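You operate a simulated robot arm through the tools that you are given. There is no shell and no other tool. Be economical: measure what you need, move in short steps, check, and stop when the job is done.

You are at the controls of a simulated two-armed robot. One attempt, no reset.

TASK
On the yellow square, fold the grey cloth in half, so that it is half as long.

The check looks at the end state, three seconds after you hand in, the way a careful person would. Anything else that was tipped, shoved, dropped, spilled or broken makes it a failure. Flat cloth is picked up by pressing the open fingertips on it (5 to 10 N) and closing them slowly along it; thin cloth reads only 2 to 8 mm in the jaws.

THE ROBOT
Two 7-joint arms with two-finger parallel grippers on one trunk, on a base that drives. Base frame: it is fixed to the floor where the robot stands at the start and does not move with it; the origin is under the middle of the robot, x ahead of it, y to its left, z up. Lengths are in mm, angles in rad, forces in N, time in s.
The left shoulder is at the start at [70, 134, 1101], the right one opposite. Places, roughly: yellow square [500, 0, 800]. Payload 1.57 kg a hand.
Tool frame (each hand has its own): the origin (TCP) lies between the finger pads and is the grasp point; the fingertips stand 30 mm ahead of it; z points along the fingers, y is the line along which they close. The gripper opens to 80 mm. The fingers are 17 mm wide and 12 mm thick; the gripper's body (40 by 82 mm) begins 80 mm behind the TCP.
Orientation is told as [roll, pitch, yaw] about the base's x, y, z axes, in that order, counted from this pose: with the fingers straight down and closing along the base's y, the tool's x points along the base's -x, its y along +y and its z along -z.

THE INTERFACE
- The arms move only by the tool play_rows. It takes "left_steps", "right_steps" or both (then of equal length, played together; a hand with none holds still); each is a list of rows, each a list of 3 entries, a list of its own where there are three numbers: the shift along the base's x, y, z in mm, then the turn, a rotation vector about the base's x, y, z in rad, then the finger opening in mm, from 0 to 80. In form: [[[dx, dy, dz], [wx, wy, wz], jaw], ...]. A call has 1 to 10 rows; each row shifts and turns the commanded pose from where the row before left it. Each row takes 0.2 s and may step no farther than 50 mm and 0.15 rad from the row before; otherwise, or with a gripper value out of range, the whole call is refused. A pose out of reach is approached as far as the arm can. The call stops where the force on the tool passes 40 N (or 10 N more than at its start, if that is more) or the arm is blocked; 0.2 s more then pass. The fingers move at their own pace (about 153 mm/s each) and stop on an object; they squeeze with about 41 N. The grip force told is the motor's: it shows also when the fingers shut on nothing. Time passes only in rows, and 0.2 s behind the last, so rows that do not move let the fingers close. The reply holds the time, the measured pose of the TCP, the force on the tool along the base axes, the opening and the grip force, in the units named above and with some noise.
- Cameras (640 x 400 px; columns grow to the right, rows downward): "scene" is now at [123.6, 5.4, 1307.2]; the picture's right is [0.07, -1.00, 0.00], its down [-0.78, -0.05, -0.63] and it looks along [0.63, 0.04, -0.78] (base axes); focal length 272 px, centre (320, 200). "left" rides on the left gripper at [72, 7, -122] in its tool frame; the picture's right is [-0.09, 1.00, 0.00], its down [-0.84, -0.08, -0.54] and it looks along [-0.54, -0.05, 0.84] (tool axes); focal length 238 px, centre (320, 200). "right" rides on the right gripper at [72, -7, -122] in its tool frame; the picture's right is [0.09, 1.00, 0.00], its down [-0.84, 0.08, -0.54] and it looks along [-0.54, 0.05, 0.84] (tool axes); focal length 238 px, centre (320, 200). There is no depth. A picture from a camera that has moved, and an enlarged one, comes with that camera's place and axes in the base frame and with its lens.
- snapshot(camera): a new picture of that camera. No time passes.
- lift_body(by): slides the trunk up (or, below 0, down) by that many mm; the arms and the scene camera ride with it, the base frame stays. It gives what a move gives, with no picture.
- base_move(legs): drives the robot by 1 to 6 legs, each [ahead, left, turn to the left] in mm, mm and rad, along the robot's own axes; the way and the turn of a leg run together, so that a leg with both is an arc; at most 1500 mm and 3.142 rad a leg. The arms and the cameras ride along, it lands a little off, and it stops where it bumps. It gives what a move gives.
- head_to(pan, tilt): turns the head with the scene camera to pan (to the left, within 1.501 rad either way) and tilt (down, from -0.506 to 1.204), counted from straight ahead of the robot. It gives what a move gives.
- enlarge(camera, box): a new picture of the part [left, top, right, bottom] of that camera's present view, enlarged. No time passes.
- sign_off(): hands the job in; it is judged then, once.

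Work in short steps. Places have to be worked out from the pictures, the camera data and where the tool is seen: move nearer, look again, correct. Check each grasp and each placing, and mend what went wrong. You have 120 turns and 108 pictures in all, those below and enlarged ones among them. Open the grippers and draw the arms clear of the work before you hand the job in, unless the task says otherwise; then end with one line.

The tools are called as a command line: name --argument value ..., lists and objects as JSON in quotes. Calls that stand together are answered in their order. play_rows: Moves the arms, as the interface text tells. Its arguments: {"type":"object","properties":{"left_steps":{"type":"array","items":{"type":"array"}},"right_steps":{"type":"array","items":{"type":"array"}}},"required":[]} The other tools are called the same way: lift_body (by) slides the trunk up or down; base_move (legs) drives the base; head_to (pan, tilt) turns the head that bears the scene camera; snapshot (camera) takes a picture; enlarge (camera, box) takes an enlarged picture of a part of a camera's view; sign_off () hands the job in.

At the start:

```text
clock: 0.0
left_ee_pos: [497.0, 210.6, 937.0]
left_ee_rot: [0.0, 0.001, 0.0]
left_wrist_force: [0.4, -0.6, 0.8]
left_grip_width: 80.1
left_grasp_force: 0.1
right_ee_pos: [425.2, -145.7, 987.7]
right_ee_rot: [0.001, 0.001, -0.001]
right_wrist_force: [0.1, 0.0, 0.5]
right_grip_width: 79.8
right_grasp_force: 0.0
trunk travel left (down, up): [-675.0, 265.0]
robot x, y, heading: [-0.9, 1.3, 0.001]
head pan, tilt: [0.066, 0.894]
```

scene: 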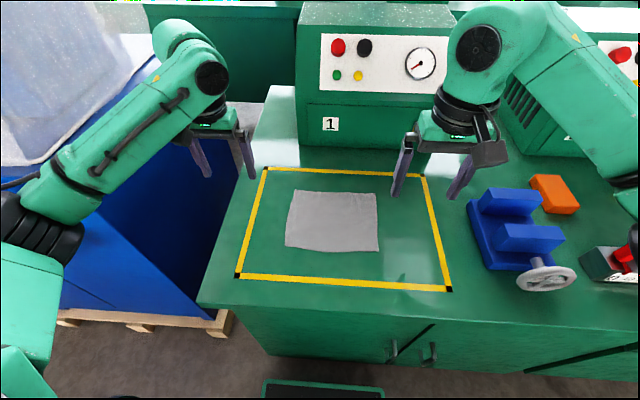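
right: 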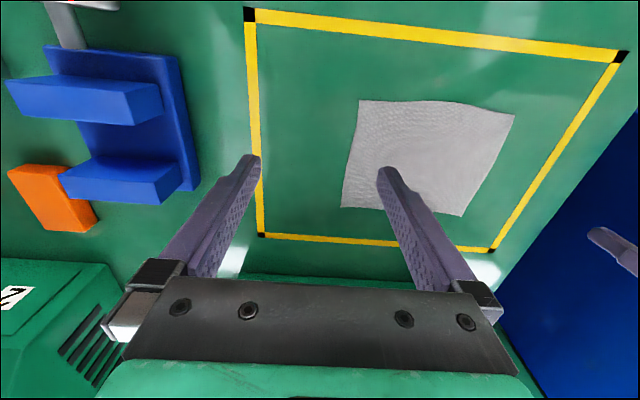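
left: 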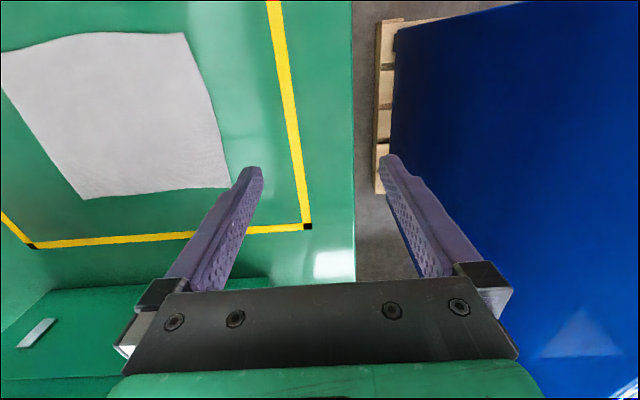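

The three views agree on a table at z≈798, with the cloth at x 402..562 and y -98..98. The long side runs along y, so I'll fold the left edge over onto the right. I'm bringing the left hand above the far-left corner and the right hand above the near-left corner.

play_rows --left_steps '[[[13, -33, -15], [0, 0, 0], 60], [[13, -34, -15], [0, 0, 0], 40], [[13, -34, -15], [0, 0, 0], 20], [[14, -34, -12], [0, 0, 0], 20], [[0, 0, 0], [0, 0, 0], 20], [[0, 0, 0], [0, 0, 0], 20]]' --right_steps '[[[-2, 37, -10], [0, 0, 0], 60], [[-2, 37, -20], [0, 0, 0], 40], [[-2, 37, -20], [0, 0, 0], 20], [[-2, 37, -20], [0, 0, 0], 20], [[-2, 37, -20], [0, 0, 0], 20], [[-1, 37, -18], [0, 0, 0], 20]]'

snapshot --camera "scene"

snapshot --camera "left"

snapshot --camera "right"

```text
clock: 1.4
left_ee_pos: [554.8, 124.7, 861.9]
left_ee_rot: [0.036, 0.035, 0.094]
left_wrist_force: [-0.2, 1.1, -0.2]
left_grip_width: 20.1
left_grasp_force: 0.0
right_ee_pos: [425.8, 73.2, 887.7]
right_ee_rot: [0.012, -0.015, -0.029]
right_wrist_force: [-0.2, 0.4, 0.6]
right_grip_width: 20.0
right_grasp_force: 0.0
trunk travel left (down, up): [-675.0, 265.0]
robot x, y, heading: [-1.1, 0.8, 0.003]
head pan, tilt: [0.066, 0.894]
```

```text
104 pictures are left
camera scene: at [124.3, 8.7, 1307.1], right [0.07, -1.0, 0.0], down [-0.78, -0.05, -0.63], along [0.63, 0.04, -0.78], focal length 272 px, centre (320, 200)
```

scene: 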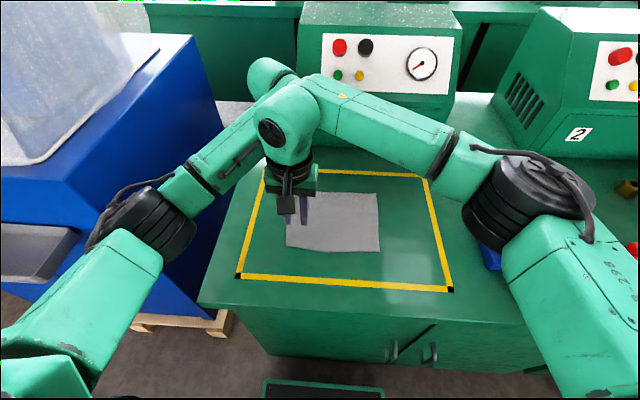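

```text
103 pictures are left
camera left: at [486.7, 120.5, 985.9], right [0.0, 1.0, 0.03], down [0.86, -0.02, 0.51], along [0.51, 0.03, -0.86], focal length 238 px, centre (320, 200)
```

left: 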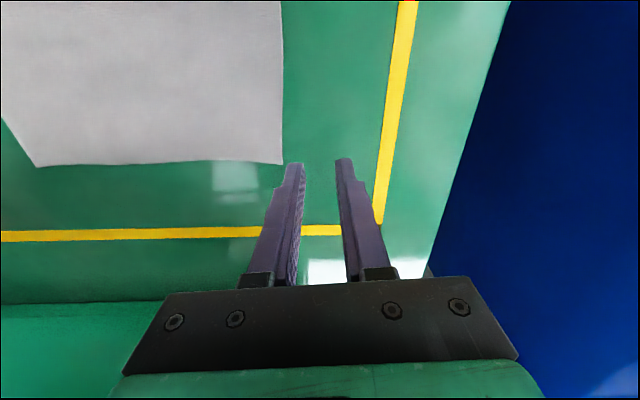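

```text
102 pictures are left
camera right: at [352.4, 67.9, 1009.3], right [-0.06, 1.0, 0.01], down [0.83, 0.05, 0.56], along [0.55, 0.05, -0.83], focal length 238 px, centre (320, 200)
```

right: 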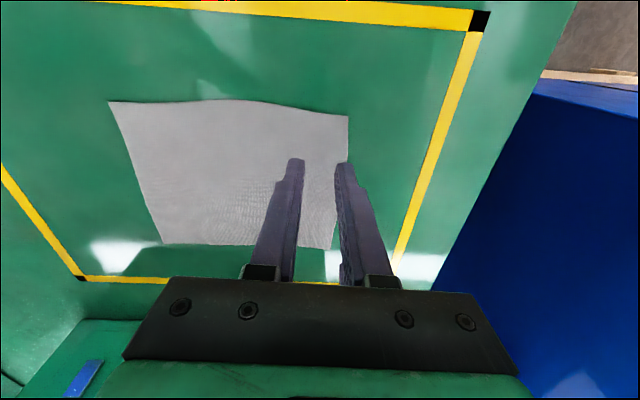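

The wrists blocked each other: the left stopped at y=125 instead of 76. I'll fold one corner at a time instead, so I back the left arm out and check the right.

play_rows --left_steps '[[[-10, 40, 10], [0, 0, 0], 20], [[-20, 40, 20], [0, 0, 0], 20], [[-20, 40, 20], [0, 0, 0], 20], [[-20, 30, 20], [0, 0, 0], 20], [[0, 0, 0], [0, 0, 0], 20]]'

snapshot --camera "scene"

snapshot --camera "right"

```text
clock: 2.6
left_ee_pos: [480.0, 223.3, 949.1]
left_ee_rot: [0.0, 0.001, 0.0]
left_wrist_force: [-0.3, -0.3, -0.2]
left_grip_width: 19.7
left_grasp_force: 0.1
right_ee_pos: [415.9, 75.0, 878.5]
right_ee_rot: [0.0, 0.003, 0.0]
right_wrist_force: [-0.4, -0.4, -0.2]
right_grip_width: 20.1
right_grasp_force: 0.1
trunk travel left (down, up): [-675.0, 265.0]
robot x, y, heading: [-0.4, 2.0, 0.003]
head pan, tilt: [0.066, 0.894]
```

```text
101 pictures are left
camera scene: at [124.5, 4.2, 1307.1], right [0.07, -1.0, 0.0], down [-0.78, -0.05, -0.63], along [0.62, 0.04, -0.78], focal length 272 px, centre (320, 200)
```

scene: 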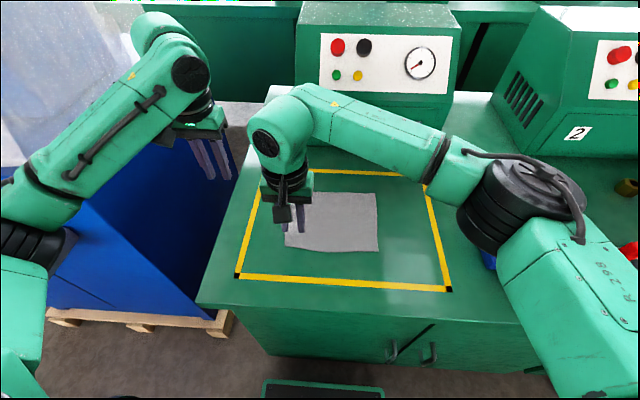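

```text
100 pictures are left
camera right: at [343.8, 69.1, 1000.9], right [-0.09, 1.0, 0.0], down [0.84, 0.08, 0.54], along [0.54, 0.05, -0.84], focal length 238 px, centre (320, 200)
```

right: 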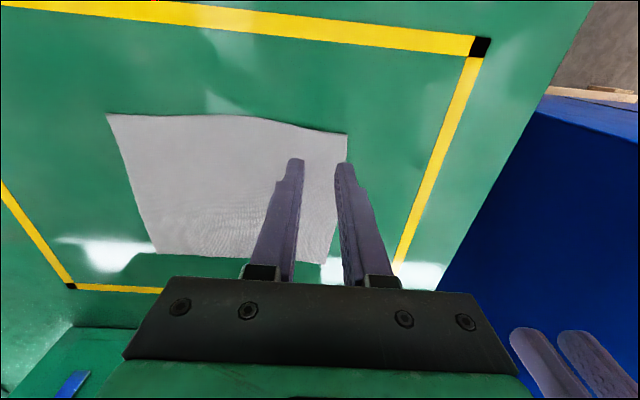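

The arms are free and the near-left corner measures [404, 99]. I lower the right hand to just above the cloth and then creep down for contact.

play_rows --right_steps '[[[0, 0, -20], [0, 0, 0], 20], [[0, 0, -16], [0, 0, 0], 20], [[0, 0, -6], [0, 0, 0], 20], [[0, 0, -3], [0, 0, 0], 20], [[0, 0, -3], [0, 0, 0], 20], [[0, 0, 0], [0, 0, 0], 20]]'

snapshot --camera "right"

```text
clock: 4.0
left_ee_pos: [480.3, 223.3, 949.6]
left_ee_rot: [0.001, -0.001, 0.001]
left_wrist_force: [0.0, 0.0, -0.8]
left_grip_width: 20.0
left_grasp_force: 0.0
right_ee_pos: [415.3, 74.9, 831.0]
right_ee_rot: [0.0, 0.001, 0.0]
right_wrist_force: [1.6, -0.1, 3.9]
right_grip_width: 19.9
right_grasp_force: 0.1
trunk travel left (down, up): [-675.0, 265.0]
robot x, y, heading: [-2.5, 2.2, 0.003]
head pan, tilt: [0.066, 0.894]
```

```text
99 pictures are left
camera right: at [343.0, 70.3, 954.3], right [-0.09, 1.0, 0.0], down [0.84, 0.08, 0.54], along [0.54, 0.05, -0.84], focal length 238 px, centre (320, 200)
```

right: 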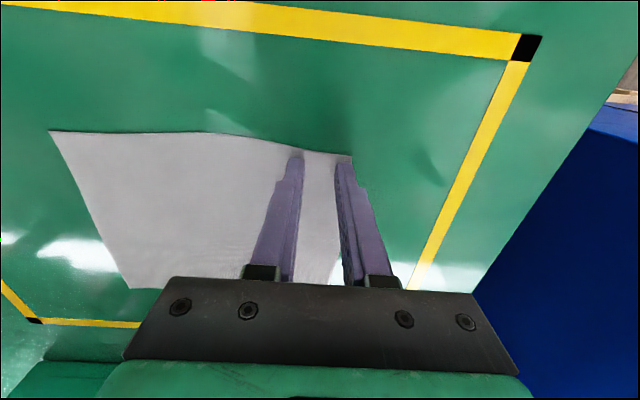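

Contact at TCP z≈831 with about 4 N. I press a touch more and close slowly.

play_rows --right_steps '[[[0, 0, -2], [0, 0, 0], 20], [[0, 0, 0], [0, 0, 0], 17], [[0, 0, 0], [0, 0, 0], 14], [[0, 0, 0], [0, 0, 0], 11], [[0, 0, 0], [0, 0, 0], 8], [[0, 0, 0], [0, 0, 0], 5], [[0, 0, 0], [0, 0, 0], 2], [[0, 0, 0], [0, 0, 0], 0], [[0, 0, 0], [0, 0, 0], 0]]'

enlarge --camera "right" --box '[200, 100, 440, 300]'

```text
clock: 6.0
left_ee_pos: [476.9, 223.0, 950.6]
left_ee_rot: [0.0, -0.002, -0.001]
left_wrist_force: [0.8, -0.9, 0.0]
left_grip_width: 19.9
left_grasp_force: 0.0
right_ee_pos: [413.0, 77.3, 829.8]
right_ee_rot: [0.003, -0.004, 0.001]
right_wrist_force: [3.3, -1.1, 35.2]
right_grip_width: 1.7
right_grasp_force: 23.7
trunk travel left (down, up): [-675.0, 265.0]
robot x, y, heading: [-1.6, 0.7, -0.0]
head pan, tilt: [0.066, 0.894]
```

```text
2.00 times, centred on (320, 200) of right
camera zoom: at [340.7, 69.8, 953.8], right [-0.09, 1.0, 0.0], down [0.83, 0.07, 0.55], along [0.54, 0.05, -0.84], focal length 477 px, centre (320, 200)
```

zoom: 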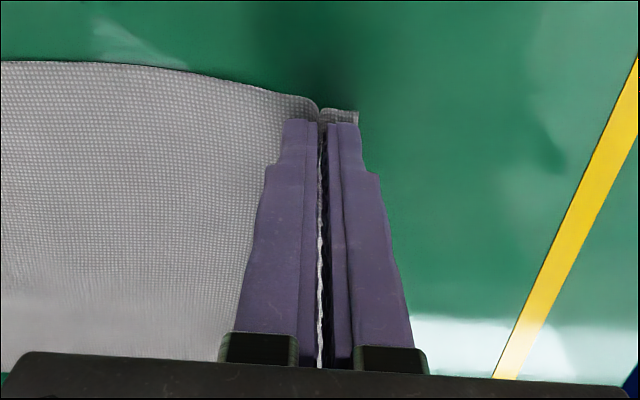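

A ridge shows between the fingers, but the press force has climbed to 35 N. I lift gently and check the grip.

play_rows --right_steps '[[[0, 0, 5], [0, 0, 0], 0], [[0, -2, 15], [0, 0, 0], 0], [[0, -4, 15], [0, 0, 0], 0], [[0, 0, 0], [0, 0, 0], 0]]'

snapshot --camera "right"

snapshot --camera "scene"

```text
clock: 7.0
left_ee_pos: [479.8, 223.6, 947.3]
left_ee_rot: [-0.002, 0.002, -0.001]
left_wrist_force: [-0.4, -0.5, 0.6]
left_grip_width: 20.1
left_grasp_force: 0.1
right_ee_pos: [414.1, 71.5, 862.9]
right_ee_rot: [0.001, 0.001, 0.001]
right_wrist_force: [-1.0, 0.0, -0.6]
right_grip_width: 1.4
right_grasp_force: 23.6
trunk travel left (down, up): [-675.0, 265.0]
robot x, y, heading: [1.3, -0.8, -0.001]
head pan, tilt: [0.066, 0.894]
```

```text
97 pictures are left
camera right: at [343.3, 64.4, 987.0], right [-0.09, 1.0, 0.0], down [0.84, 0.08, 0.54], along [0.54, 0.05, -0.84], focal length 238 px, centre (320, 200)
```

right: 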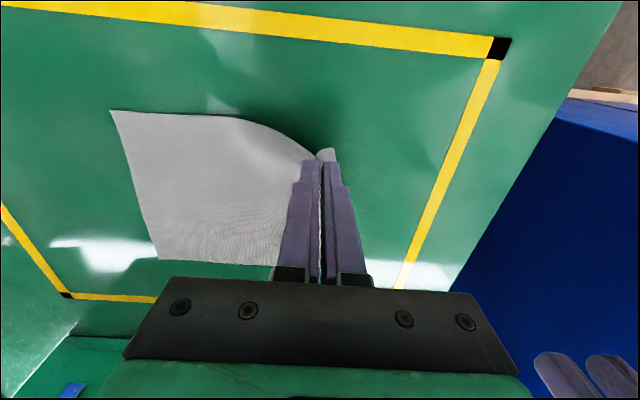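

```text
96 pictures are left
camera scene: at [124.0, 5.7, 1307.1], right [0.07, -1.0, 0.0], down [-0.78, -0.05, -0.63], along [0.63, 0.04, -0.78], focal length 272 px, centre (320, 200)
```

scene: 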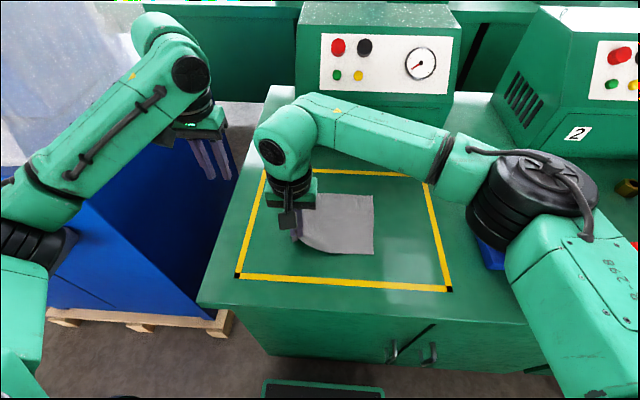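

The grip holds, but with the jaws closing along y the edge flap would tuck under in the fold. I'll lay the corner back down, release it, and regrip with the jaws turned 90° so they close along x at the edge.

play_rows --right_steps '[[[0, 3, -15], [0, 0, 0], 0], [[0, 4, -13], [0, 0, 0], 0], [[0, 2, -4], [0, 0, 0], 0], [[0, 0, 0], [0, 0, 0], 5], [[0, 0, 0], [0, 0, 0], 10], [[0, 0, 0], [0, 0, 0], 15], [[0, 0, 0], [0, 0, 0], 22], [[0, 0, 5], [0, 0, 0], 26], [[0, 0, 20], [0, 0, 0], 26], [[0, 0, 40], [0, 0, 0], 26]]'

play_rows --right_steps '[[[0, 0, 0], [0, 0, 0.15], 20], [[0, 0, 0], [0, 0, 0.15], 20], [[0, 0, 0], [0, 0, 0.15], 20], [[0, 0, 0], [0, 0, 0.15], 20], [[0, 0, 0], [0, 0, 0.15], 20], [[0, 0, 0], [0, 0, 0.15], 20], [[0, 0, 0], [0, 0, 0.15], 20], [[0, 0, 0], [0, 0, 0.15], 20], [[0, 0, 0], [0, 0, 0.15], 20], [[0, 0, 0], [0, 0, 0.15], 20]]'

snapshot --camera "scene"

snapshot --camera "right"

```text
clock: 9.2
left_ee_pos: [479.7, 224.2, 948.3]
left_ee_rot: [-0.001, 0.0, 0.0]
left_wrist_force: [-0.3, -0.7, 0.1]
left_grip_width: 19.8
left_grasp_force: 0.1
right_ee_pos: [413.9, 78.4, 898.2]
right_ee_rot: [-0.001, 0.0, -0.001]
right_wrist_force: [-0.3, 0.3, -0.5]
right_grip_width: 26.1
right_grasp_force: 0.0
trunk travel left (down, up): [-675.0, 265.0]
robot x, y, heading: [2.7, -2.0, -0.004]
head pan, tilt: [0.066, 0.894]
```

```text
clock: 11.4
left_ee_pos: [479.9, 222.8, 948.2]
left_ee_rot: [0.001, 0.002, -0.001]
left_wrist_force: [0.1, 0.4, -0.5]
left_grip_width: 20.1
left_grasp_force: 0.1
right_ee_pos: [414.3, 79.3, 897.8]
right_ee_rot: [0.001, -0.002, 1.001]
right_wrist_force: [-0.2, 0.0, -0.4]
right_grip_width: 20.0
right_grasp_force: 0.0
right hand out of reach, approached as far as the arm can: row 8, 9, 10
trunk travel left (down, up): [-675.0, 265.0]
robot x, y, heading: [-4.6, 0.2, 0.002]
head pan, tilt: [0.066, 0.894]
```

```text
95 pictures are left
camera scene: at [123.6, 5.5, 1307.2], right [0.07, -1.0, 0.0], down [-0.78, -0.05, -0.63], along [0.63, 0.04, -0.78], focal length 272 px, centre (320, 200)
```

scene: 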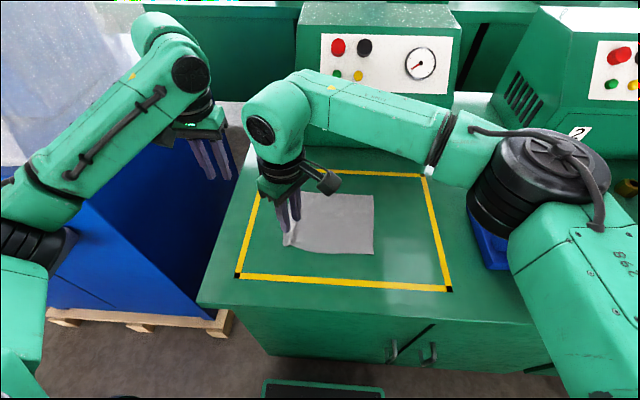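

```text
94 pictures are left
camera right: at [382.0, 15.8, 1020.0], right [-0.89, 0.46, 0.0], down [0.39, 0.75, 0.54], along [0.25, 0.48, -0.84], focal length 238 px, centre (320, 200)
```

right: 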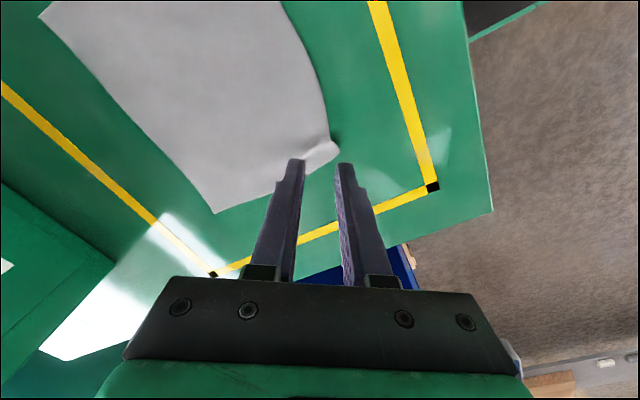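

The right yaw stops near 1.0. The opposite yaw (about -0.8) suits this corner better anyway, since the jaws then close across the corner's diagonal. I'm turning back that way.

play_rows --right_steps '[[[0, 0, 0], [0, 0, -0.15], 20], [[0, 0, 0], [0, 0, -0.15], 20], [[0, 0, 0], [0, 0, -0.15], 20], [[0, 0, 0], [0, 0, -0.15], 20], [[0, 0, 0], [0, 0, -0.15], 20], [[0, 0, 0], [0, 0, -0.15], 20], [[0, 0, 0], [0, 0, -0.15], 20], [[0, 0, 0], [0, 0, -0.15], 20], [[0, 0, 0], [0, 0, -0.15], 20], [[0, 0, 0], [0, 0, -0.15], 20]]'

play_rows --right_steps '[[[0, 0, 0], [0, 0, -0.15], 20], [[0, 0, 0], [0, 0, -0.15], 20], [[0, 0, 0], [0, 0, -0.15], 20], [[0, 0, 0], [0, 0, -0.15], 20], [[0, 0, 0], [0, 0, -0.15], 20], [[0, 0, 0], [0, 0, -0.05], 20]]'

snapshot --camera "right"

snapshot --camera "scene"

```text
clock: 13.6
left_ee_pos: [480.3, 223.9, 947.7]
left_ee_rot: [0.0, 0.002, 0.001]
left_wrist_force: [-0.5, -0.1, -0.8]
left_grip_width: 20.2
left_grasp_force: 0.0
right_ee_pos: [415.9, 79.6, 896.9]
right_ee_rot: [0.0, 0.002, -0.502]
right_wrist_force: [-0.2, 0.4, 0.3]
right_grip_width: 20.2
right_grasp_force: 0.1
trunk travel left (down, up): [-675.0, 265.0]
robot x, y, heading: [-0.2, 1.3, 0.002]
head pan, tilt: [0.066, 0.894]
```

```text
clock: 15.0
left_ee_pos: [479.9, 224.2, 948.4]
left_ee_rot: [0.002, 0.001, -0.001]
left_wrist_force: [-0.4, -0.5, -0.5]
left_grip_width: 20.1
left_grasp_force: 0.1
right_ee_pos: [414.3, 77.7, 898.0]
right_ee_rot: [0.0, -0.001, -1.301]
right_wrist_force: [0.2, 0.6, -0.6]
right_grip_width: 19.8
right_grasp_force: 0.0
trunk travel left (down, up): [-675.0, 265.0]
robot x, y, heading: [-1.0, 3.0, -0.0]
head pan, tilt: [0.066, 0.894]
```

```text
93 pictures are left
camera right: at [389.9, 146.8, 1020.3], right [0.94, 0.35, 0.0], down [0.3, -0.79, 0.54], along [0.19, -0.51, -0.84], focal length 238 px, centre (320, 200)
```

right: 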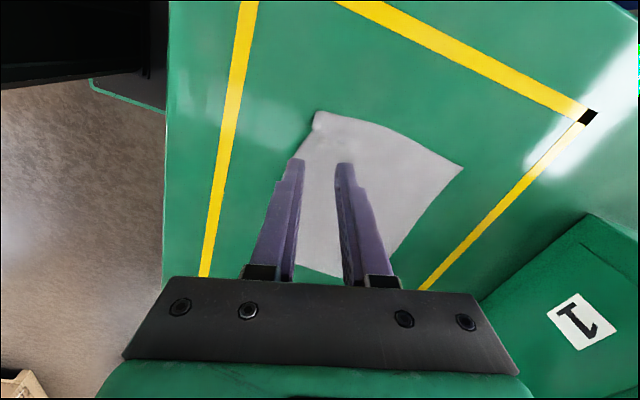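

```text
92 pictures are left
camera scene: at [123.6, 5.5, 1307.2], right [0.07, -1.0, 0.0], down [-0.78, -0.05, -0.63], along [0.63, 0.04, -0.78], focal length 272 px, centre (320, 200)
```

scene: 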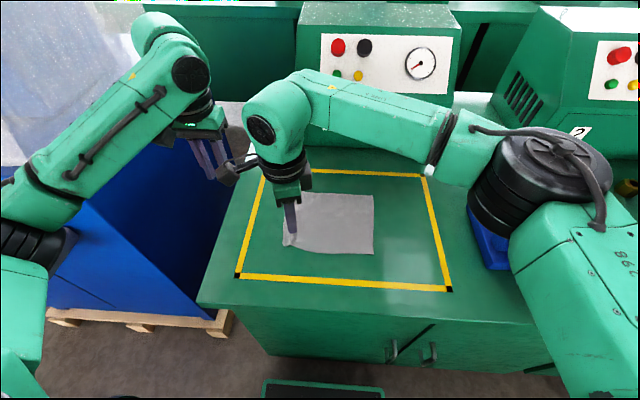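

Yaw -1.3 is reachable. I zoom on the corner to see the leftover crease and set the pinch point.

enlarge --camera "right" --box '[220, 80, 480, 290]'

enlarge --camera "scene" --box '[240, 160, 420, 280]'

```text
1.90 times, centred on (350, 185) of right
camera zoom: at [389.9, 146.8, 1020.3], right [0.94, 0.35, 0.0], down [0.3, -0.79, 0.54], along [0.19, -0.51, -0.84], focal length 454 px, centre (263, 229)
```

zoom: 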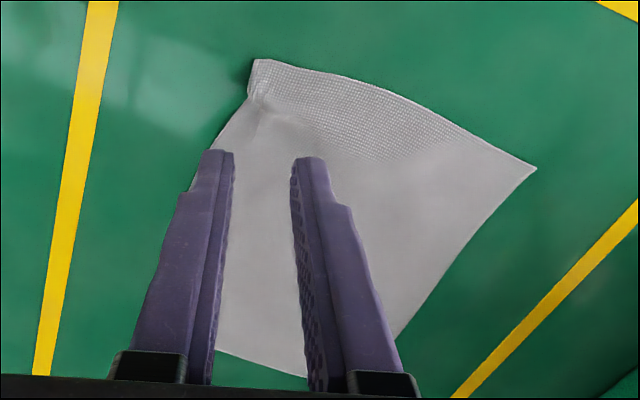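

```text
3.33 times, centred on (330, 220) of scene
camera zoom: at [123.6, 5.5, 1307.2], right [0.07, -1.0, 0.0], down [-0.78, -0.05, -0.63], along [0.63, 0.04, -0.78], focal length 906 px, centre (287, 133)
```

zoom: 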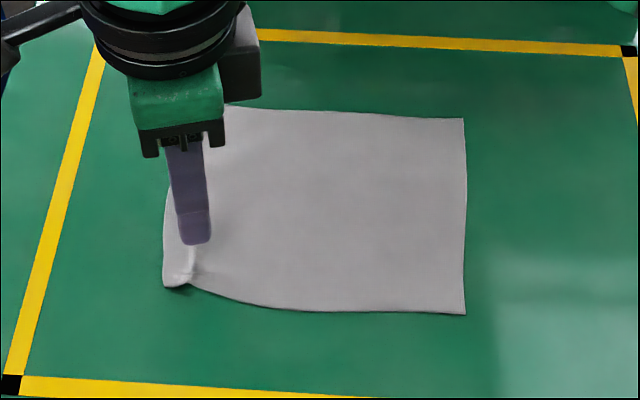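

The corners are still at [403,100] and [561,100]. I move to [422,89], turn to yaw -1.5, and descend to light contact.

play_rows --right_steps '[[[4, 5, -10], [0, 0, -0.1], 16], [[4, 6, -10], [0, 0, -0.1], 16], [[0, 0, -20], [0, 0, 0], 16], [[0, 0, -16], [0, 0, 0], 16], [[0, 0, -6], [0, 0, 0], 16], [[0, 0, -3], [0, 0, 0], 16], [[0, 0, 0], [0, 0, 0], 16]]'

snapshot --camera "right"

```text
clock: 16.6
left_ee_pos: [479.9, 223.5, 948.5]
left_ee_rot: [0.0, 0.001, 0.0]
left_wrist_force: [0.0, -0.8, 0.6]
left_grip_width: 19.9
left_grasp_force: 0.0
right_ee_pos: [422.5, 88.7, 833.1]
right_ee_rot: [0.001, 0.0, -1.499]
right_wrist_force: [0.5, 0.1, -1.2]
right_grip_width: 16.0
right_grasp_force: 0.1
trunk travel left (down, up): [-675.0, 265.0]
robot x, y, heading: [1.2, -1.4, 0.004]
head pan, tilt: [0.066, 0.894]
```

```text
89 pictures are left
camera right: at [411.8, 161.9, 955.5], right [0.99, 0.16, 0.0], down [0.14, -0.83, 0.54], along [0.09, -0.53, -0.84], focal length 238 px, centre (320, 200)
```

right: 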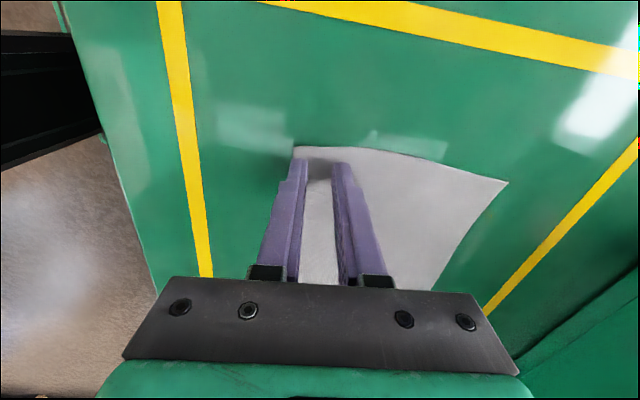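

The fingers straddle the edge strip by the corner as planned. I press 3 mm lower to seek contact.

play_rows --right_steps '[[[0, 0, -2], [0, 0, 0], 16], [[0, 0, -1], [0, 0, 0], 16], [[0, 0, 0], [0, 0, 0], 16]]'

```text
clock: 17.4
left_ee_pos: [479.9, 224.2, 948.7]
left_ee_rot: [0.0, 0.002, 0.0]
left_wrist_force: [0.3, -0.3, -0.2]
left_grip_width: 20.2
left_grasp_force: 0.0
right_ee_pos: [422.3, 91.1, 831.0]
right_ee_rot: [0.002, 0.001, -1.499]
right_wrist_force: [2.9, -0.9, 12.8]
right_grip_width: 14.8
right_grasp_force: 0.0
trunk travel left (down, up): [-675.0, 265.0]
robot x, y, heading: [-0.2, 1.5, -0.003]
head pan, tilt: [0.066, 0.894]
```

Force is about 13 N, so I close slowly while easing up a little.

play_rows --right_steps '[[[0, 0, 0.4], [0, 0, 0], 13], [[0, 0, 0], [0, 0, 0], 10], [[0, 0, 0], [0, 0, 0], 8], [[0, 0, 0], [0, 0, 0], 6], [[0, 0, 0.3], [0, 0, 0], 4], [[0, 0, 0], [0, 0, 0], 2], [[0, 0, 0.3], [0, 0, 0], 0], [[0, 0, 0], [0, 0, 0], 0], [[0, 0, 0], [0, 0, 0], 0]]'

enlarge --camera "right" --box '[220, 100, 520, 300]'

```text
clock: 19.4
left_ee_pos: [478.1, 223.9, 948.9]
left_ee_rot: [0.001, -0.003, 0.002]
left_wrist_force: [-0.1, 0.1, 0.0]
left_grip_width: 19.8
left_grasp_force: 0.0
right_ee_pos: [420.3, 90.9, 832.4]
right_ee_rot: [0.0, -0.001, -1.5]
right_wrist_force: [-0.5, -1.3, 17.9]
right_grip_width: 1.6
right_grasp_force: 23.4
trunk travel left (down, up): [-675.0, 265.0]
robot x, y, heading: [4.5, 0.3, -0.001]
head pan, tilt: [0.066, 0.894]
```

```text
2.00 times, centred on (370, 200) of right
camera zoom: at [409.4, 162.1, 954.2], right [0.99, 0.16, 0.0], down [0.14, -0.83, 0.54], along [0.09, -0.53, -0.84], focal length 477 px, centre (220, 200)
```

zoom: 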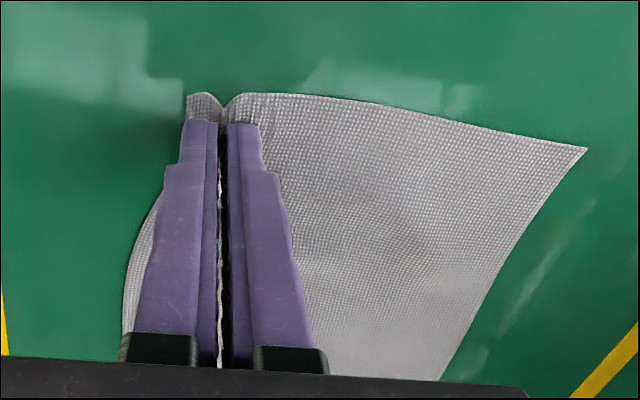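

The edge is caught cleanly. I carry it over in an arc, pausing at the half-way point.

play_rows --right_steps '[[[0, -1.7, 15.6], [0, 0, 0], 0], [[0, -5.2, 15], [0, 0, 0], 0], [[0, -8.3, 13.8], [0, 0, 0], 0], [[0, -11.2, 12.2], [0, 0, 0], 0], [[0, -13.6, 9.9], [0, 0, 0], 0], [[0, -15.6, 7.4], [0, 0, 0], 0], [[0, -16.8, 4.6], [0, 0, 0], 0], [[0, -17.6, 1.5], [0, 0, 0], 0]]'

enlarge --camera "scene" --box '[220, 150, 460, 300]'

snapshot --camera "right"

```text
clock: 21.2
left_ee_pos: [479.7, 222.6, 948.5]
left_ee_rot: [0.001, 0.001, 0.0]
left_wrist_force: [0.4, 0.5, 0.2]
left_grip_width: 19.5
left_grasp_force: 0.0
right_ee_pos: [420.8, 0.9, 907.8]
right_ee_rot: [0.002, 0.0, -1.498]
right_wrist_force: [-0.3, -0.8, -0.2]
right_grip_width: 1.5
right_grasp_force: 23.2
trunk travel left (down, up): [-675.0, 265.0]
robot x, y, heading: [-0.8, -1.1, -0.004]
head pan, tilt: [0.066, 0.894]
```

```text
2.67 times, centred on (340, 225) of scene
camera zoom: at [123.5, 4.6, 1307.2], right [0.07, -1.0, 0.0], down [-0.78, -0.05, -0.63], along [0.63, 0.04, -0.78], focal length 724 px, centre (267, 133)
```

zoom: 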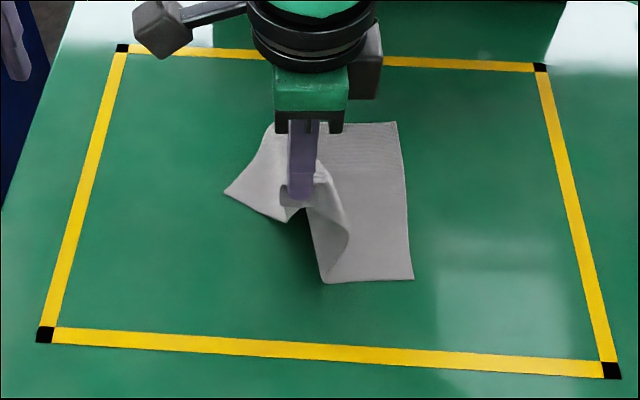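

```text
86 pictures are left
camera right: at [411.1, 72.2, 1031.8], right [0.99, 0.16, 0.0], down [0.14, -0.83, 0.54], along [0.09, -0.53, -0.84], focal length 238 px, centre (320, 200)
```

right: 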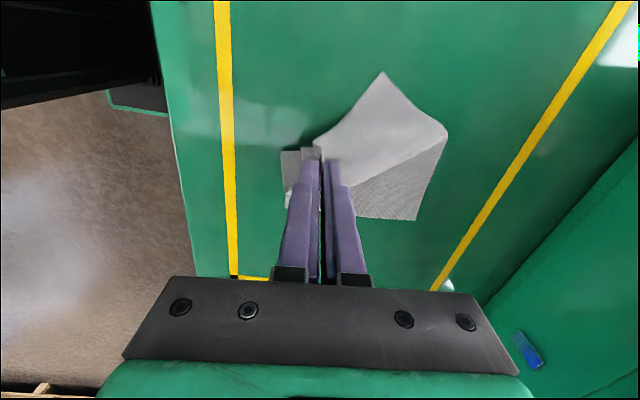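

The far-left corner slid in badly, so this cloth needs both corners carried together. The wrist cameras probably caused the earlier clash, and turning both yaws to -1.5 should clear it. First I take the corner back to where it was.

play_rows --right_steps '[[[0, 17.6, -1.5], [0, 0, 0], 0], [[0, 16.8, -4.6], [0, 0, 0], 0], [[0, 15.6, -7.4], [0, 0, 0], 0], [[0, 13.6, -9.9], [0, 0, 0], 0], [[0, 12, -12.2], [0, 0, 0], 0], [[0, 11, -13.8], [0, 0, 0], 0], [[0, 8, -14], [0, 0, 0], 0], [[0, 6, -12], [0, 0, 0], 0], [[0, 0, -4.6], [0, 0, 0], 0]]'

enlarge --camera "scene" --box '[220, 150, 460, 300]'

snapshot --camera "right"

```text
clock: 23.2
left_ee_pos: [478.0, 222.5, 948.4]
left_ee_rot: [0.001, 0.0, 0.0]
left_wrist_force: [-0.5, -0.5, -0.1]
left_grip_width: 19.8
left_grasp_force: 0.1
right_ee_pos: [422.2, 101.0, 832.0]
right_ee_rot: [0.005, 0.001, -1.498]
right_wrist_force: [1.8, 1.0, 7.3]
right_grip_width: 1.6
right_grasp_force: 23.7
trunk travel left (down, up): [-675.0, 265.0]
robot x, y, heading: [2.7, -0.9, 0.002]
head pan, tilt: [0.066, 0.894]
```

```text
2.67 times, centred on (340, 225) of scene
camera zoom: at [122.2, 4.8, 1307.5], right [0.07, -1.0, 0.0], down [-0.78, -0.05, -0.63], along [0.63, 0.04, -0.78], focal length 724 px, centre (267, 133)
```

zoom: 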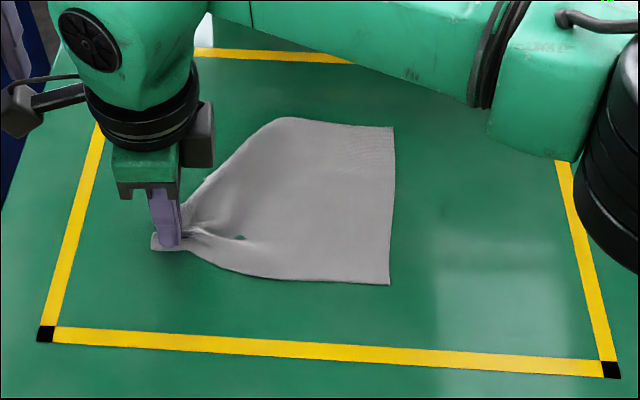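

```text
84 pictures are left
camera right: at [411.2, 172.5, 954.5], right [0.99, 0.16, 0.0], down [0.13, -0.83, 0.54], along [0.09, -0.53, -0.84], focal length 238 px, centre (320, 200)
```

right: 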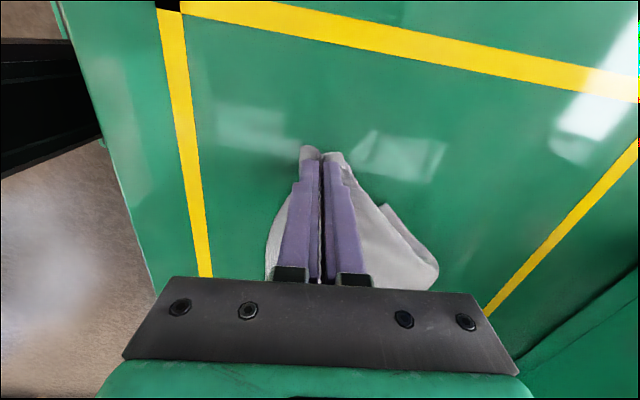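

The far-left corner seems to have tucked under. I look with the left wrist camera.

snapshot --camera "left"

enlarge --camera "right" --box '[240, 120, 480, 300]'

```text
83 pictures are left
camera left: at [407.2, 230.5, 1070.7], right [0.09, 1.0, 0.0], down [0.84, -0.08, 0.54], along [0.54, -0.05, -0.84], focal length 238 px, centre (320, 200)
```

left: 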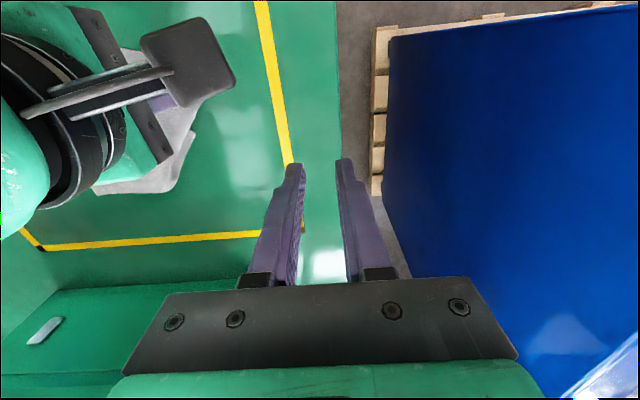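

```text
2.22 times, centred on (360, 210) of right
camera zoom: at [411.2, 172.5, 954.5], right [0.99, 0.16, 0.0], down [0.13, -0.83, 0.54], along [0.09, -0.53, -0.84], focal length 530 px, centre (231, 178)
```

zoom: 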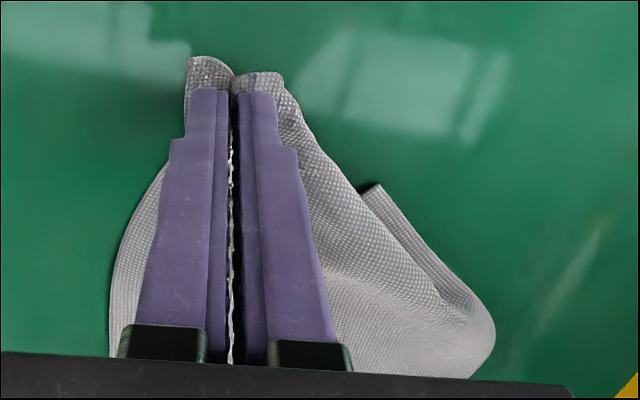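

The far-left corner is tucked under, so I'll change plan. I lift this corner until the cloth hangs free, then lay it back down turned 90° with its short edge facing the robot, so both hands can take the two corners side by side.

play_rows --left_steps '[[[0, 8, 5], [0, 0, 0], 20], [[0, 8, 5], [0, 0, 0], 20], [[0, 8, 5], [0, 0, 0], 20], [[0, 8, 5], [0, 0, 0], 20], [[0, 8, 5], [0, 0, 0], 20], [[0, 0, 0], [0, 0, 0], 20], [[0, 0, 0], [0, 0, 0], 20], [[0, 0, 0], [0, 0, 0], 20], [[0, 0, 0], [0, 0, 0], 20], [[0, 0, 0], [0, 0, 0], 20]]' --right_steps '[[[4, -8, 15], [0, 0, 0.1], 0], [[4, -8, 18], [0, 0, 0.1], 0], [[4, -8, 20], [0, 0, 0.1], 0], [[6, -6, 20], [0, 0, 0.1], 0], [[8, -5, 20], [0, 0, 0.1], 0], [[8, -5, 20], [0, 0, 0.1], 0], [[8, -5, 20], [0, 0, 0.1], 0], [[8, -5, 20], [0, 0, 0.1], 0], [[10, -5, 20], [0, 0, 0.1], 0], [[10, -5, 20], [0, 0, 0.1], 0]]'

snapshot --camera "scene"

snapshot --camera "left"

```text
clock: 25.4
left_ee_pos: [479.4, 264.7, 974.9]
left_ee_rot: [-0.002, -0.001, 0.0]
left_wrist_force: [-0.3, 0.4, -0.2]
left_grip_width: 19.8
left_grasp_force: 0.0
right_ee_pos: [490.4, 40.5, 1024.6]
right_ee_rot: [0.001, -0.001, -0.497]
right_wrist_force: [-0.8, -0.8, 0.3]
right_grip_width: 1.6
right_grasp_force: 24.0
trunk travel left (down, up): [-675.0, 265.0]
robot x, y, heading: [-0.6, 3.0, -0.002]
head pan, tilt: [0.066, 0.894]
```

```text
81 pictures are left
camera scene: at [123.3, 5.6, 1307.2], right [0.07, -1.0, 0.0], down [-0.78, -0.05, -0.63], along [0.63, 0.04, -0.78], focal length 272 px, centre (320, 200)
```

scene: 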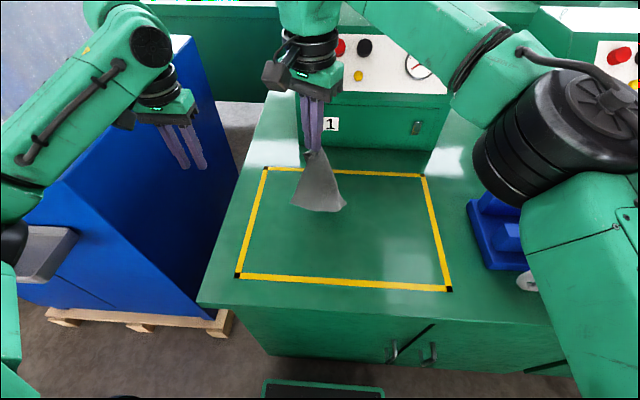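

```text
80 pictures are left
camera left: at [407.6, 271.9, 1095.7], right [0.09, 1.0, 0.0], down [0.84, -0.08, 0.54], along [0.54, -0.05, -0.84], focal length 238 px, centre (320, 200)
```

left: 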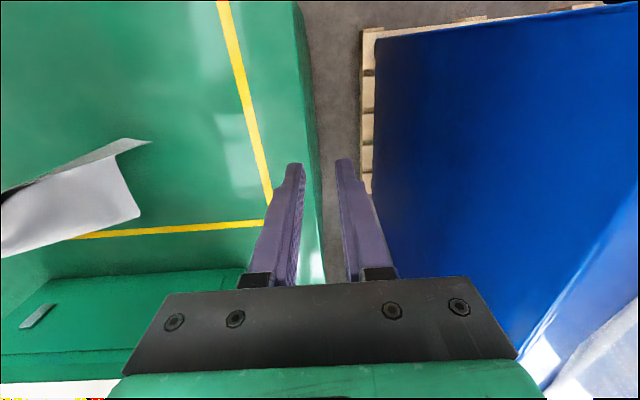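

The cloth hangs nearly free. I lift a bit more, move further ahead-left, finish the turn to yaw 0, and look at it closely.

play_rows --right_steps '[[[9, 4, 10], [0, 0, 0.1], 0], [[9, 4, 10], [0, 0, 0.1], 0], [[9, 4, 10], [0, 0, 0.1], 0], [[9, 4, 10], [0, 0, 0.1], 0], [[9, 4, 5], [0, 0, 0.1], 0], [[0, 0, 0], [0, 0, 0], 0], [[0, 0, 0], [0, 0, 0], 0]]'

enlarge --camera "scene" --box '[220, 80, 460, 230]'

snapshot --camera "right"

```text
clock: 27.0
left_ee_pos: [480.0, 265.4, 973.3]
left_ee_rot: [0.001, 0.001, -0.002]
left_wrist_force: [1.0, -0.4, -0.2]
left_grip_width: 19.9
left_grasp_force: 0.1
right_ee_pos: [510.9, 60.5, 1063.2]
right_ee_rot: [0.0, -0.01, -0.02]
right_wrist_force: [-0.7, 0.2, -0.1]
right_grip_width: 1.7
right_grasp_force: 23.4
right hand out of reach, approached as far as the arm can: row 4, 5
trunk travel left (down, up): [-675.0, 265.0]
robot x, y, heading: [-0.4, 0.6, -0.003]
head pan, tilt: [0.066, 0.894]
```

```text
2.67 times, centred on (340, 155) of scene
camera zoom: at [123.7, 5.0, 1307.2], right [0.07, -1.0, 0.0], down [-0.78, -0.05, -0.63], along [0.63, 0.04, -0.78], focal length 724 px, centre (267, 320)
```

zoom: 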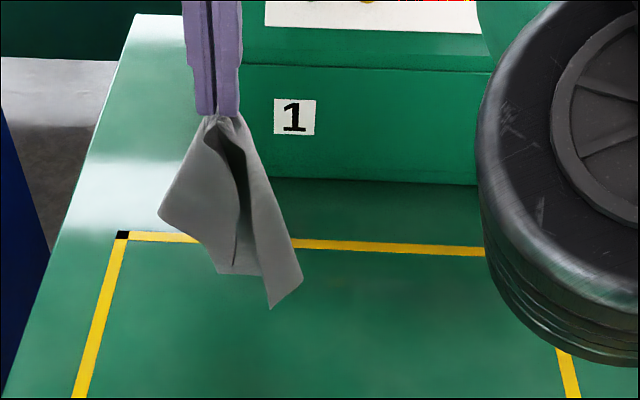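

```text
78 pictures are left
camera right: at [438.7, 55.6, 1185.5], right [-0.07, 1.0, 0.0], down [0.83, 0.06, 0.55], along [0.55, 0.04, -0.84], focal length 238 px, centre (320, 200)
```

right: 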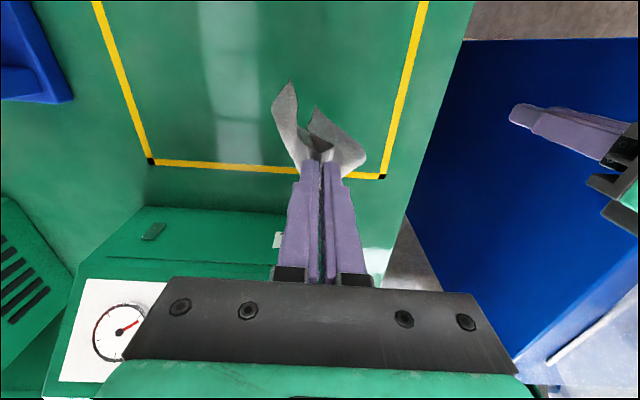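

The cloth hangs free and looks correctly oriented, with the second short-edge corner on the left. I lay it down along an arc toward the robot and to the right, first half first.

play_rows --right_steps '[[[-18, -14.5, -3], [0, 0, 0], 0], [[-18, -14.5, -4], [0, 0, 0], 0], [[-17, -14, -5.5], [0, 0, 0], 0], [[-17, -14, -8], [0, 0, 0], 0], [[-16.4, -13.2, -10], [0, 0, 0], 0], [[-15.6, -12.6, -12], [0, 0, 0], 0], [[-14, -11.3, -13], [0, 0, 0], 0], [[-13.3, -10.7, -16], [0, 0, 0], 0]]'

enlarge --camera "scene" --box '[220, 130, 460, 280]'

```text
clock: 28.8
left_ee_pos: [479.5, 264.9, 974.0]
left_ee_rot: [0.002, 0.002, 0.0]
left_wrist_force: [0.6, -0.1, -0.7]
left_grip_width: 20.1
left_grasp_force: 0.0
right_ee_pos: [383.0, -42.9, 992.1]
right_ee_rot: [0.001, -0.002, -0.001]
right_wrist_force: [0.3, -0.1, 0.5]
right_grip_width: 1.4
right_grasp_force: 23.7
trunk travel left (down, up): [-675.0, 265.0]
robot x, y, heading: [-0.8, -1.3, -0.0]
head pan, tilt: [0.066, 0.894]
```

```text
2.67 times, centred on (340, 205) of scene
camera zoom: at [123.5, 4.8, 1307.2], right [0.07, -1.0, 0.0], down [-0.78, -0.05, -0.63], along [0.63, 0.04, -0.78], focal length 724 px, centre (267, 187)
```

zoom: 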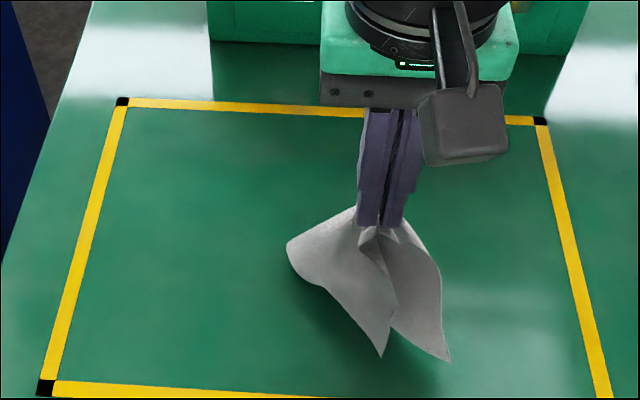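

It's still hanging beneath the hand and never touched the table, so it wasn't laid. I go back out ahead, lower until the bottom rests on the table, then draw back.

play_rows --right_steps '[[[14, 12, 10], [0, 0, 0], 0], [[14, 12, 10], [0, 0, 0], 0], [[14, 12, 5], [0, 0, 0], 0], [[14, 12, 0], [0, 0, 0], 0], [[14, 12, 0], [0, 0, 0], 0], [[14, 12, 0], [0, 0, 0], 0], [[14, 12, 0], [0, 0, 0], 0], [[12, 12, 0], [0, 0, 0], 0], [[0, 0, 0], [0, 0, 0], 0], [[0, 0, 0], [0, 0, 0], 0]]'

play_rows --right_steps '[[[0, 0, -15], [0, 0, 0], 0], [[0, 0, -15], [0, 0, 0], 0], [[0, 0, -12], [0, 0, 0], 0], [[-4, -3, -8], [0, 0, 0], 0], [[-8, -6, -8], [0, 0, 0], 0], [[-8, -6, -8], [0, 0, 0], 0]]'

enlarge --camera "scene" --box '[220, 100, 460, 250]'

snapshot --camera "right"

```text
clock: 31.0
left_ee_pos: [478.9, 265.1, 973.5]
left_ee_rot: [0.0, 0.002, 0.0]
left_wrist_force: [-0.5, 0.1, 1.1]
left_grip_width: 20.0
left_grasp_force: 0.2
right_ee_pos: [493.2, 53.4, 1018.0]
right_ee_rot: [0.0, -0.001, 0.001]
right_wrist_force: [0.1, -0.5, 0.9]
right_grip_width: 1.5
right_grasp_force: 23.6
trunk travel left (down, up): [-675.0, 265.0]
robot x, y, heading: [-0.1, -1.0, 0.0]
head pan, tilt: [0.066, 0.894]
```

```text
clock: 32.4
left_ee_pos: [479.9, 264.7, 974.3]
left_ee_rot: [0.0, 0.002, 0.001]
left_wrist_force: [-0.4, 0.6, 0.5]
left_grip_width: 20.1
left_grasp_force: 0.0
right_ee_pos: [470.9, 38.8, 950.9]
right_ee_rot: [-0.001, 0.002, 0.001]
right_wrist_force: [-0.5, -0.2, -0.7]
right_grip_width: 1.6
right_grasp_force: 23.5
trunk travel left (down, up): [-675.0, 265.0]
robot x, y, heading: [0.1, 0.5, 0.001]
head pan, tilt: [0.066, 0.894]
```

```text
2.67 times, centred on (340, 175) of scene
camera zoom: at [123.6, 5.1, 1307.2], right [0.07, -1.0, 0.0], down [-0.78, -0.05, -0.63], along [0.63, 0.04, -0.78], focal length 724 px, centre (267, 267)
```

zoom: 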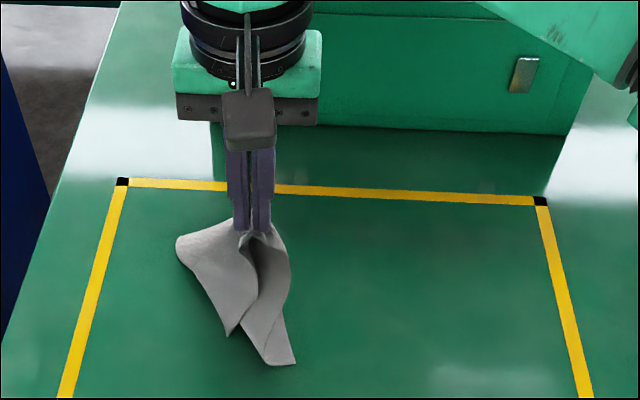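

```text
75 pictures are left
camera right: at [401.1, 31.6, 1073.5], right [-0.09, 1.0, 0.0], down [0.84, 0.08, 0.54], along [0.54, 0.05, -0.84], focal length 238 px, centre (320, 200)
```

right: 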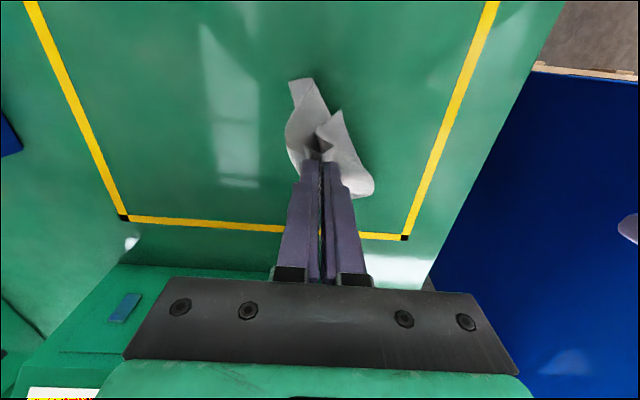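

The tail falls toward the robot by itself, so I'll lay the cloth the other way. I bring the tail to the near-left, then draw the hand ahead and to the right while lowering. That puts the held short edge on the far side.

play_rows --right_steps '[[[-4, 2, 20], [0, 0, 0], 0], [[-12, 6, 20], [0, 0, 0], 0], [[-14, 7, 5], [0, 0, 0], 0], [[-14, 7, 0], [0, 0, 0], 0], [[-14, 7, 0], [0, 0, 0], 0], [[-13, 7, 0], [0, 0, 0], 0], [[0, 0, 0], [0, 0, 0], 0], [[0, 0, 0], [0, 0, 0], 0], [[0, 0, -12], [0, 0, 0], 0], [[0, 0, -12], [0, 0, 0], 0]]'

play_rows --right_steps '[[[4, -3, -10], [0, 0, 0], 0], [[8, -6, -6], [0, 0, 0], 0], [[10, -8, -5], [0, 0, 0], 0], [[12, -9, -5], [0, 0, 0], 0], [[12, -9, -6], [0, 0, 0], 0], [[12, -9, -7], [0, 0, 0], 0], [[12, -9, -8], [0, 0, 0], 0], [[12, -9, -9], [0, 0, 0], 0]]'

enlarge --camera "scene" --box '[220, 130, 460, 280]'

snapshot --camera "right"

```text
clock: 34.6
left_ee_pos: [479.8, 264.7, 974.4]
left_ee_rot: [0.001, 0.001, 0.0]
left_wrist_force: [0.4, 0.3, 0.0]
left_grip_width: 19.9
left_grasp_force: 0.1
right_ee_pos: [400.2, 74.2, 969.4]
right_ee_rot: [-0.001, -0.001, 0.0]
right_wrist_force: [-0.7, -0.4, -0.9]
right_grip_width: 1.5
right_grasp_force: 23.1
trunk travel left (down, up): [-675.0, 265.0]
robot x, y, heading: [1.5, -0.9, 0.003]
head pan, tilt: [0.066, 0.894]
```

```text
clock: 36.4
left_ee_pos: [480.0, 264.6, 973.4]
left_ee_rot: [0.001, 0.001, -0.001]
left_wrist_force: [-0.8, -0.3, 0.3]
left_grip_width: 19.9
left_grasp_force: 0.1
right_ee_pos: [484.6, 11.1, 915.7]
right_ee_rot: [0.001, -0.001, 0.0]
right_wrist_force: [-0.6, -0.6, 0.1]
right_grip_width: 1.5
right_grasp_force: 23.6
trunk travel left (down, up): [-675.0, 265.0]
robot x, y, heading: [0.2, -3.1, 0.002]
head pan, tilt: [0.066, 0.894]
```

```text
2.67 times, centred on (340, 205) of scene
camera zoom: at [124.1, 5.2, 1307.1], right [0.07, -1.0, 0.0], down [-0.78, -0.05, -0.63], along [0.63, 0.04, -0.78], focal length 724 px, centre (267, 187)
```

zoom: 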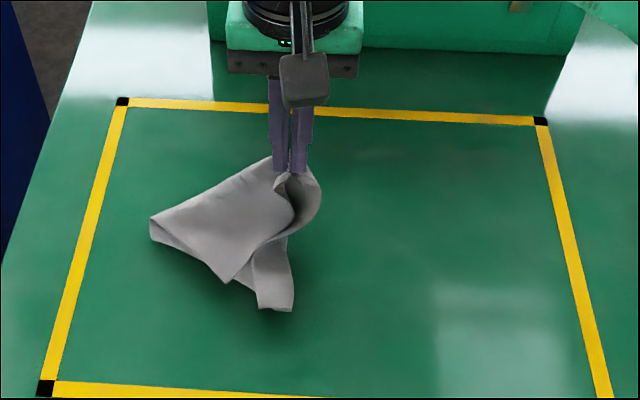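

```text
73 pictures are left
camera right: at [413.3, 4.8, 1038.2], right [-0.09, 1.0, 0.0], down [0.84, 0.08, 0.54], along [0.54, 0.05, -0.84], focal length 238 px, centre (320, 200)
```

right: 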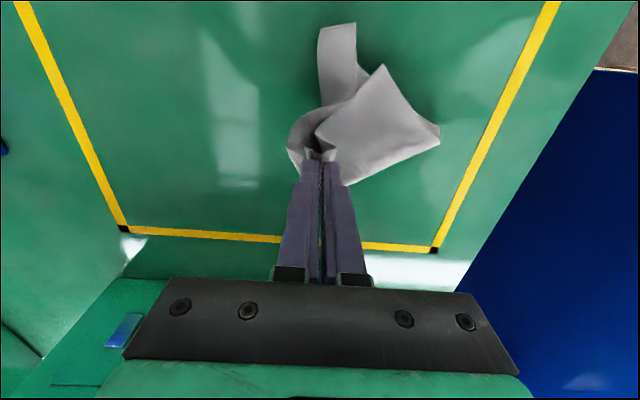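

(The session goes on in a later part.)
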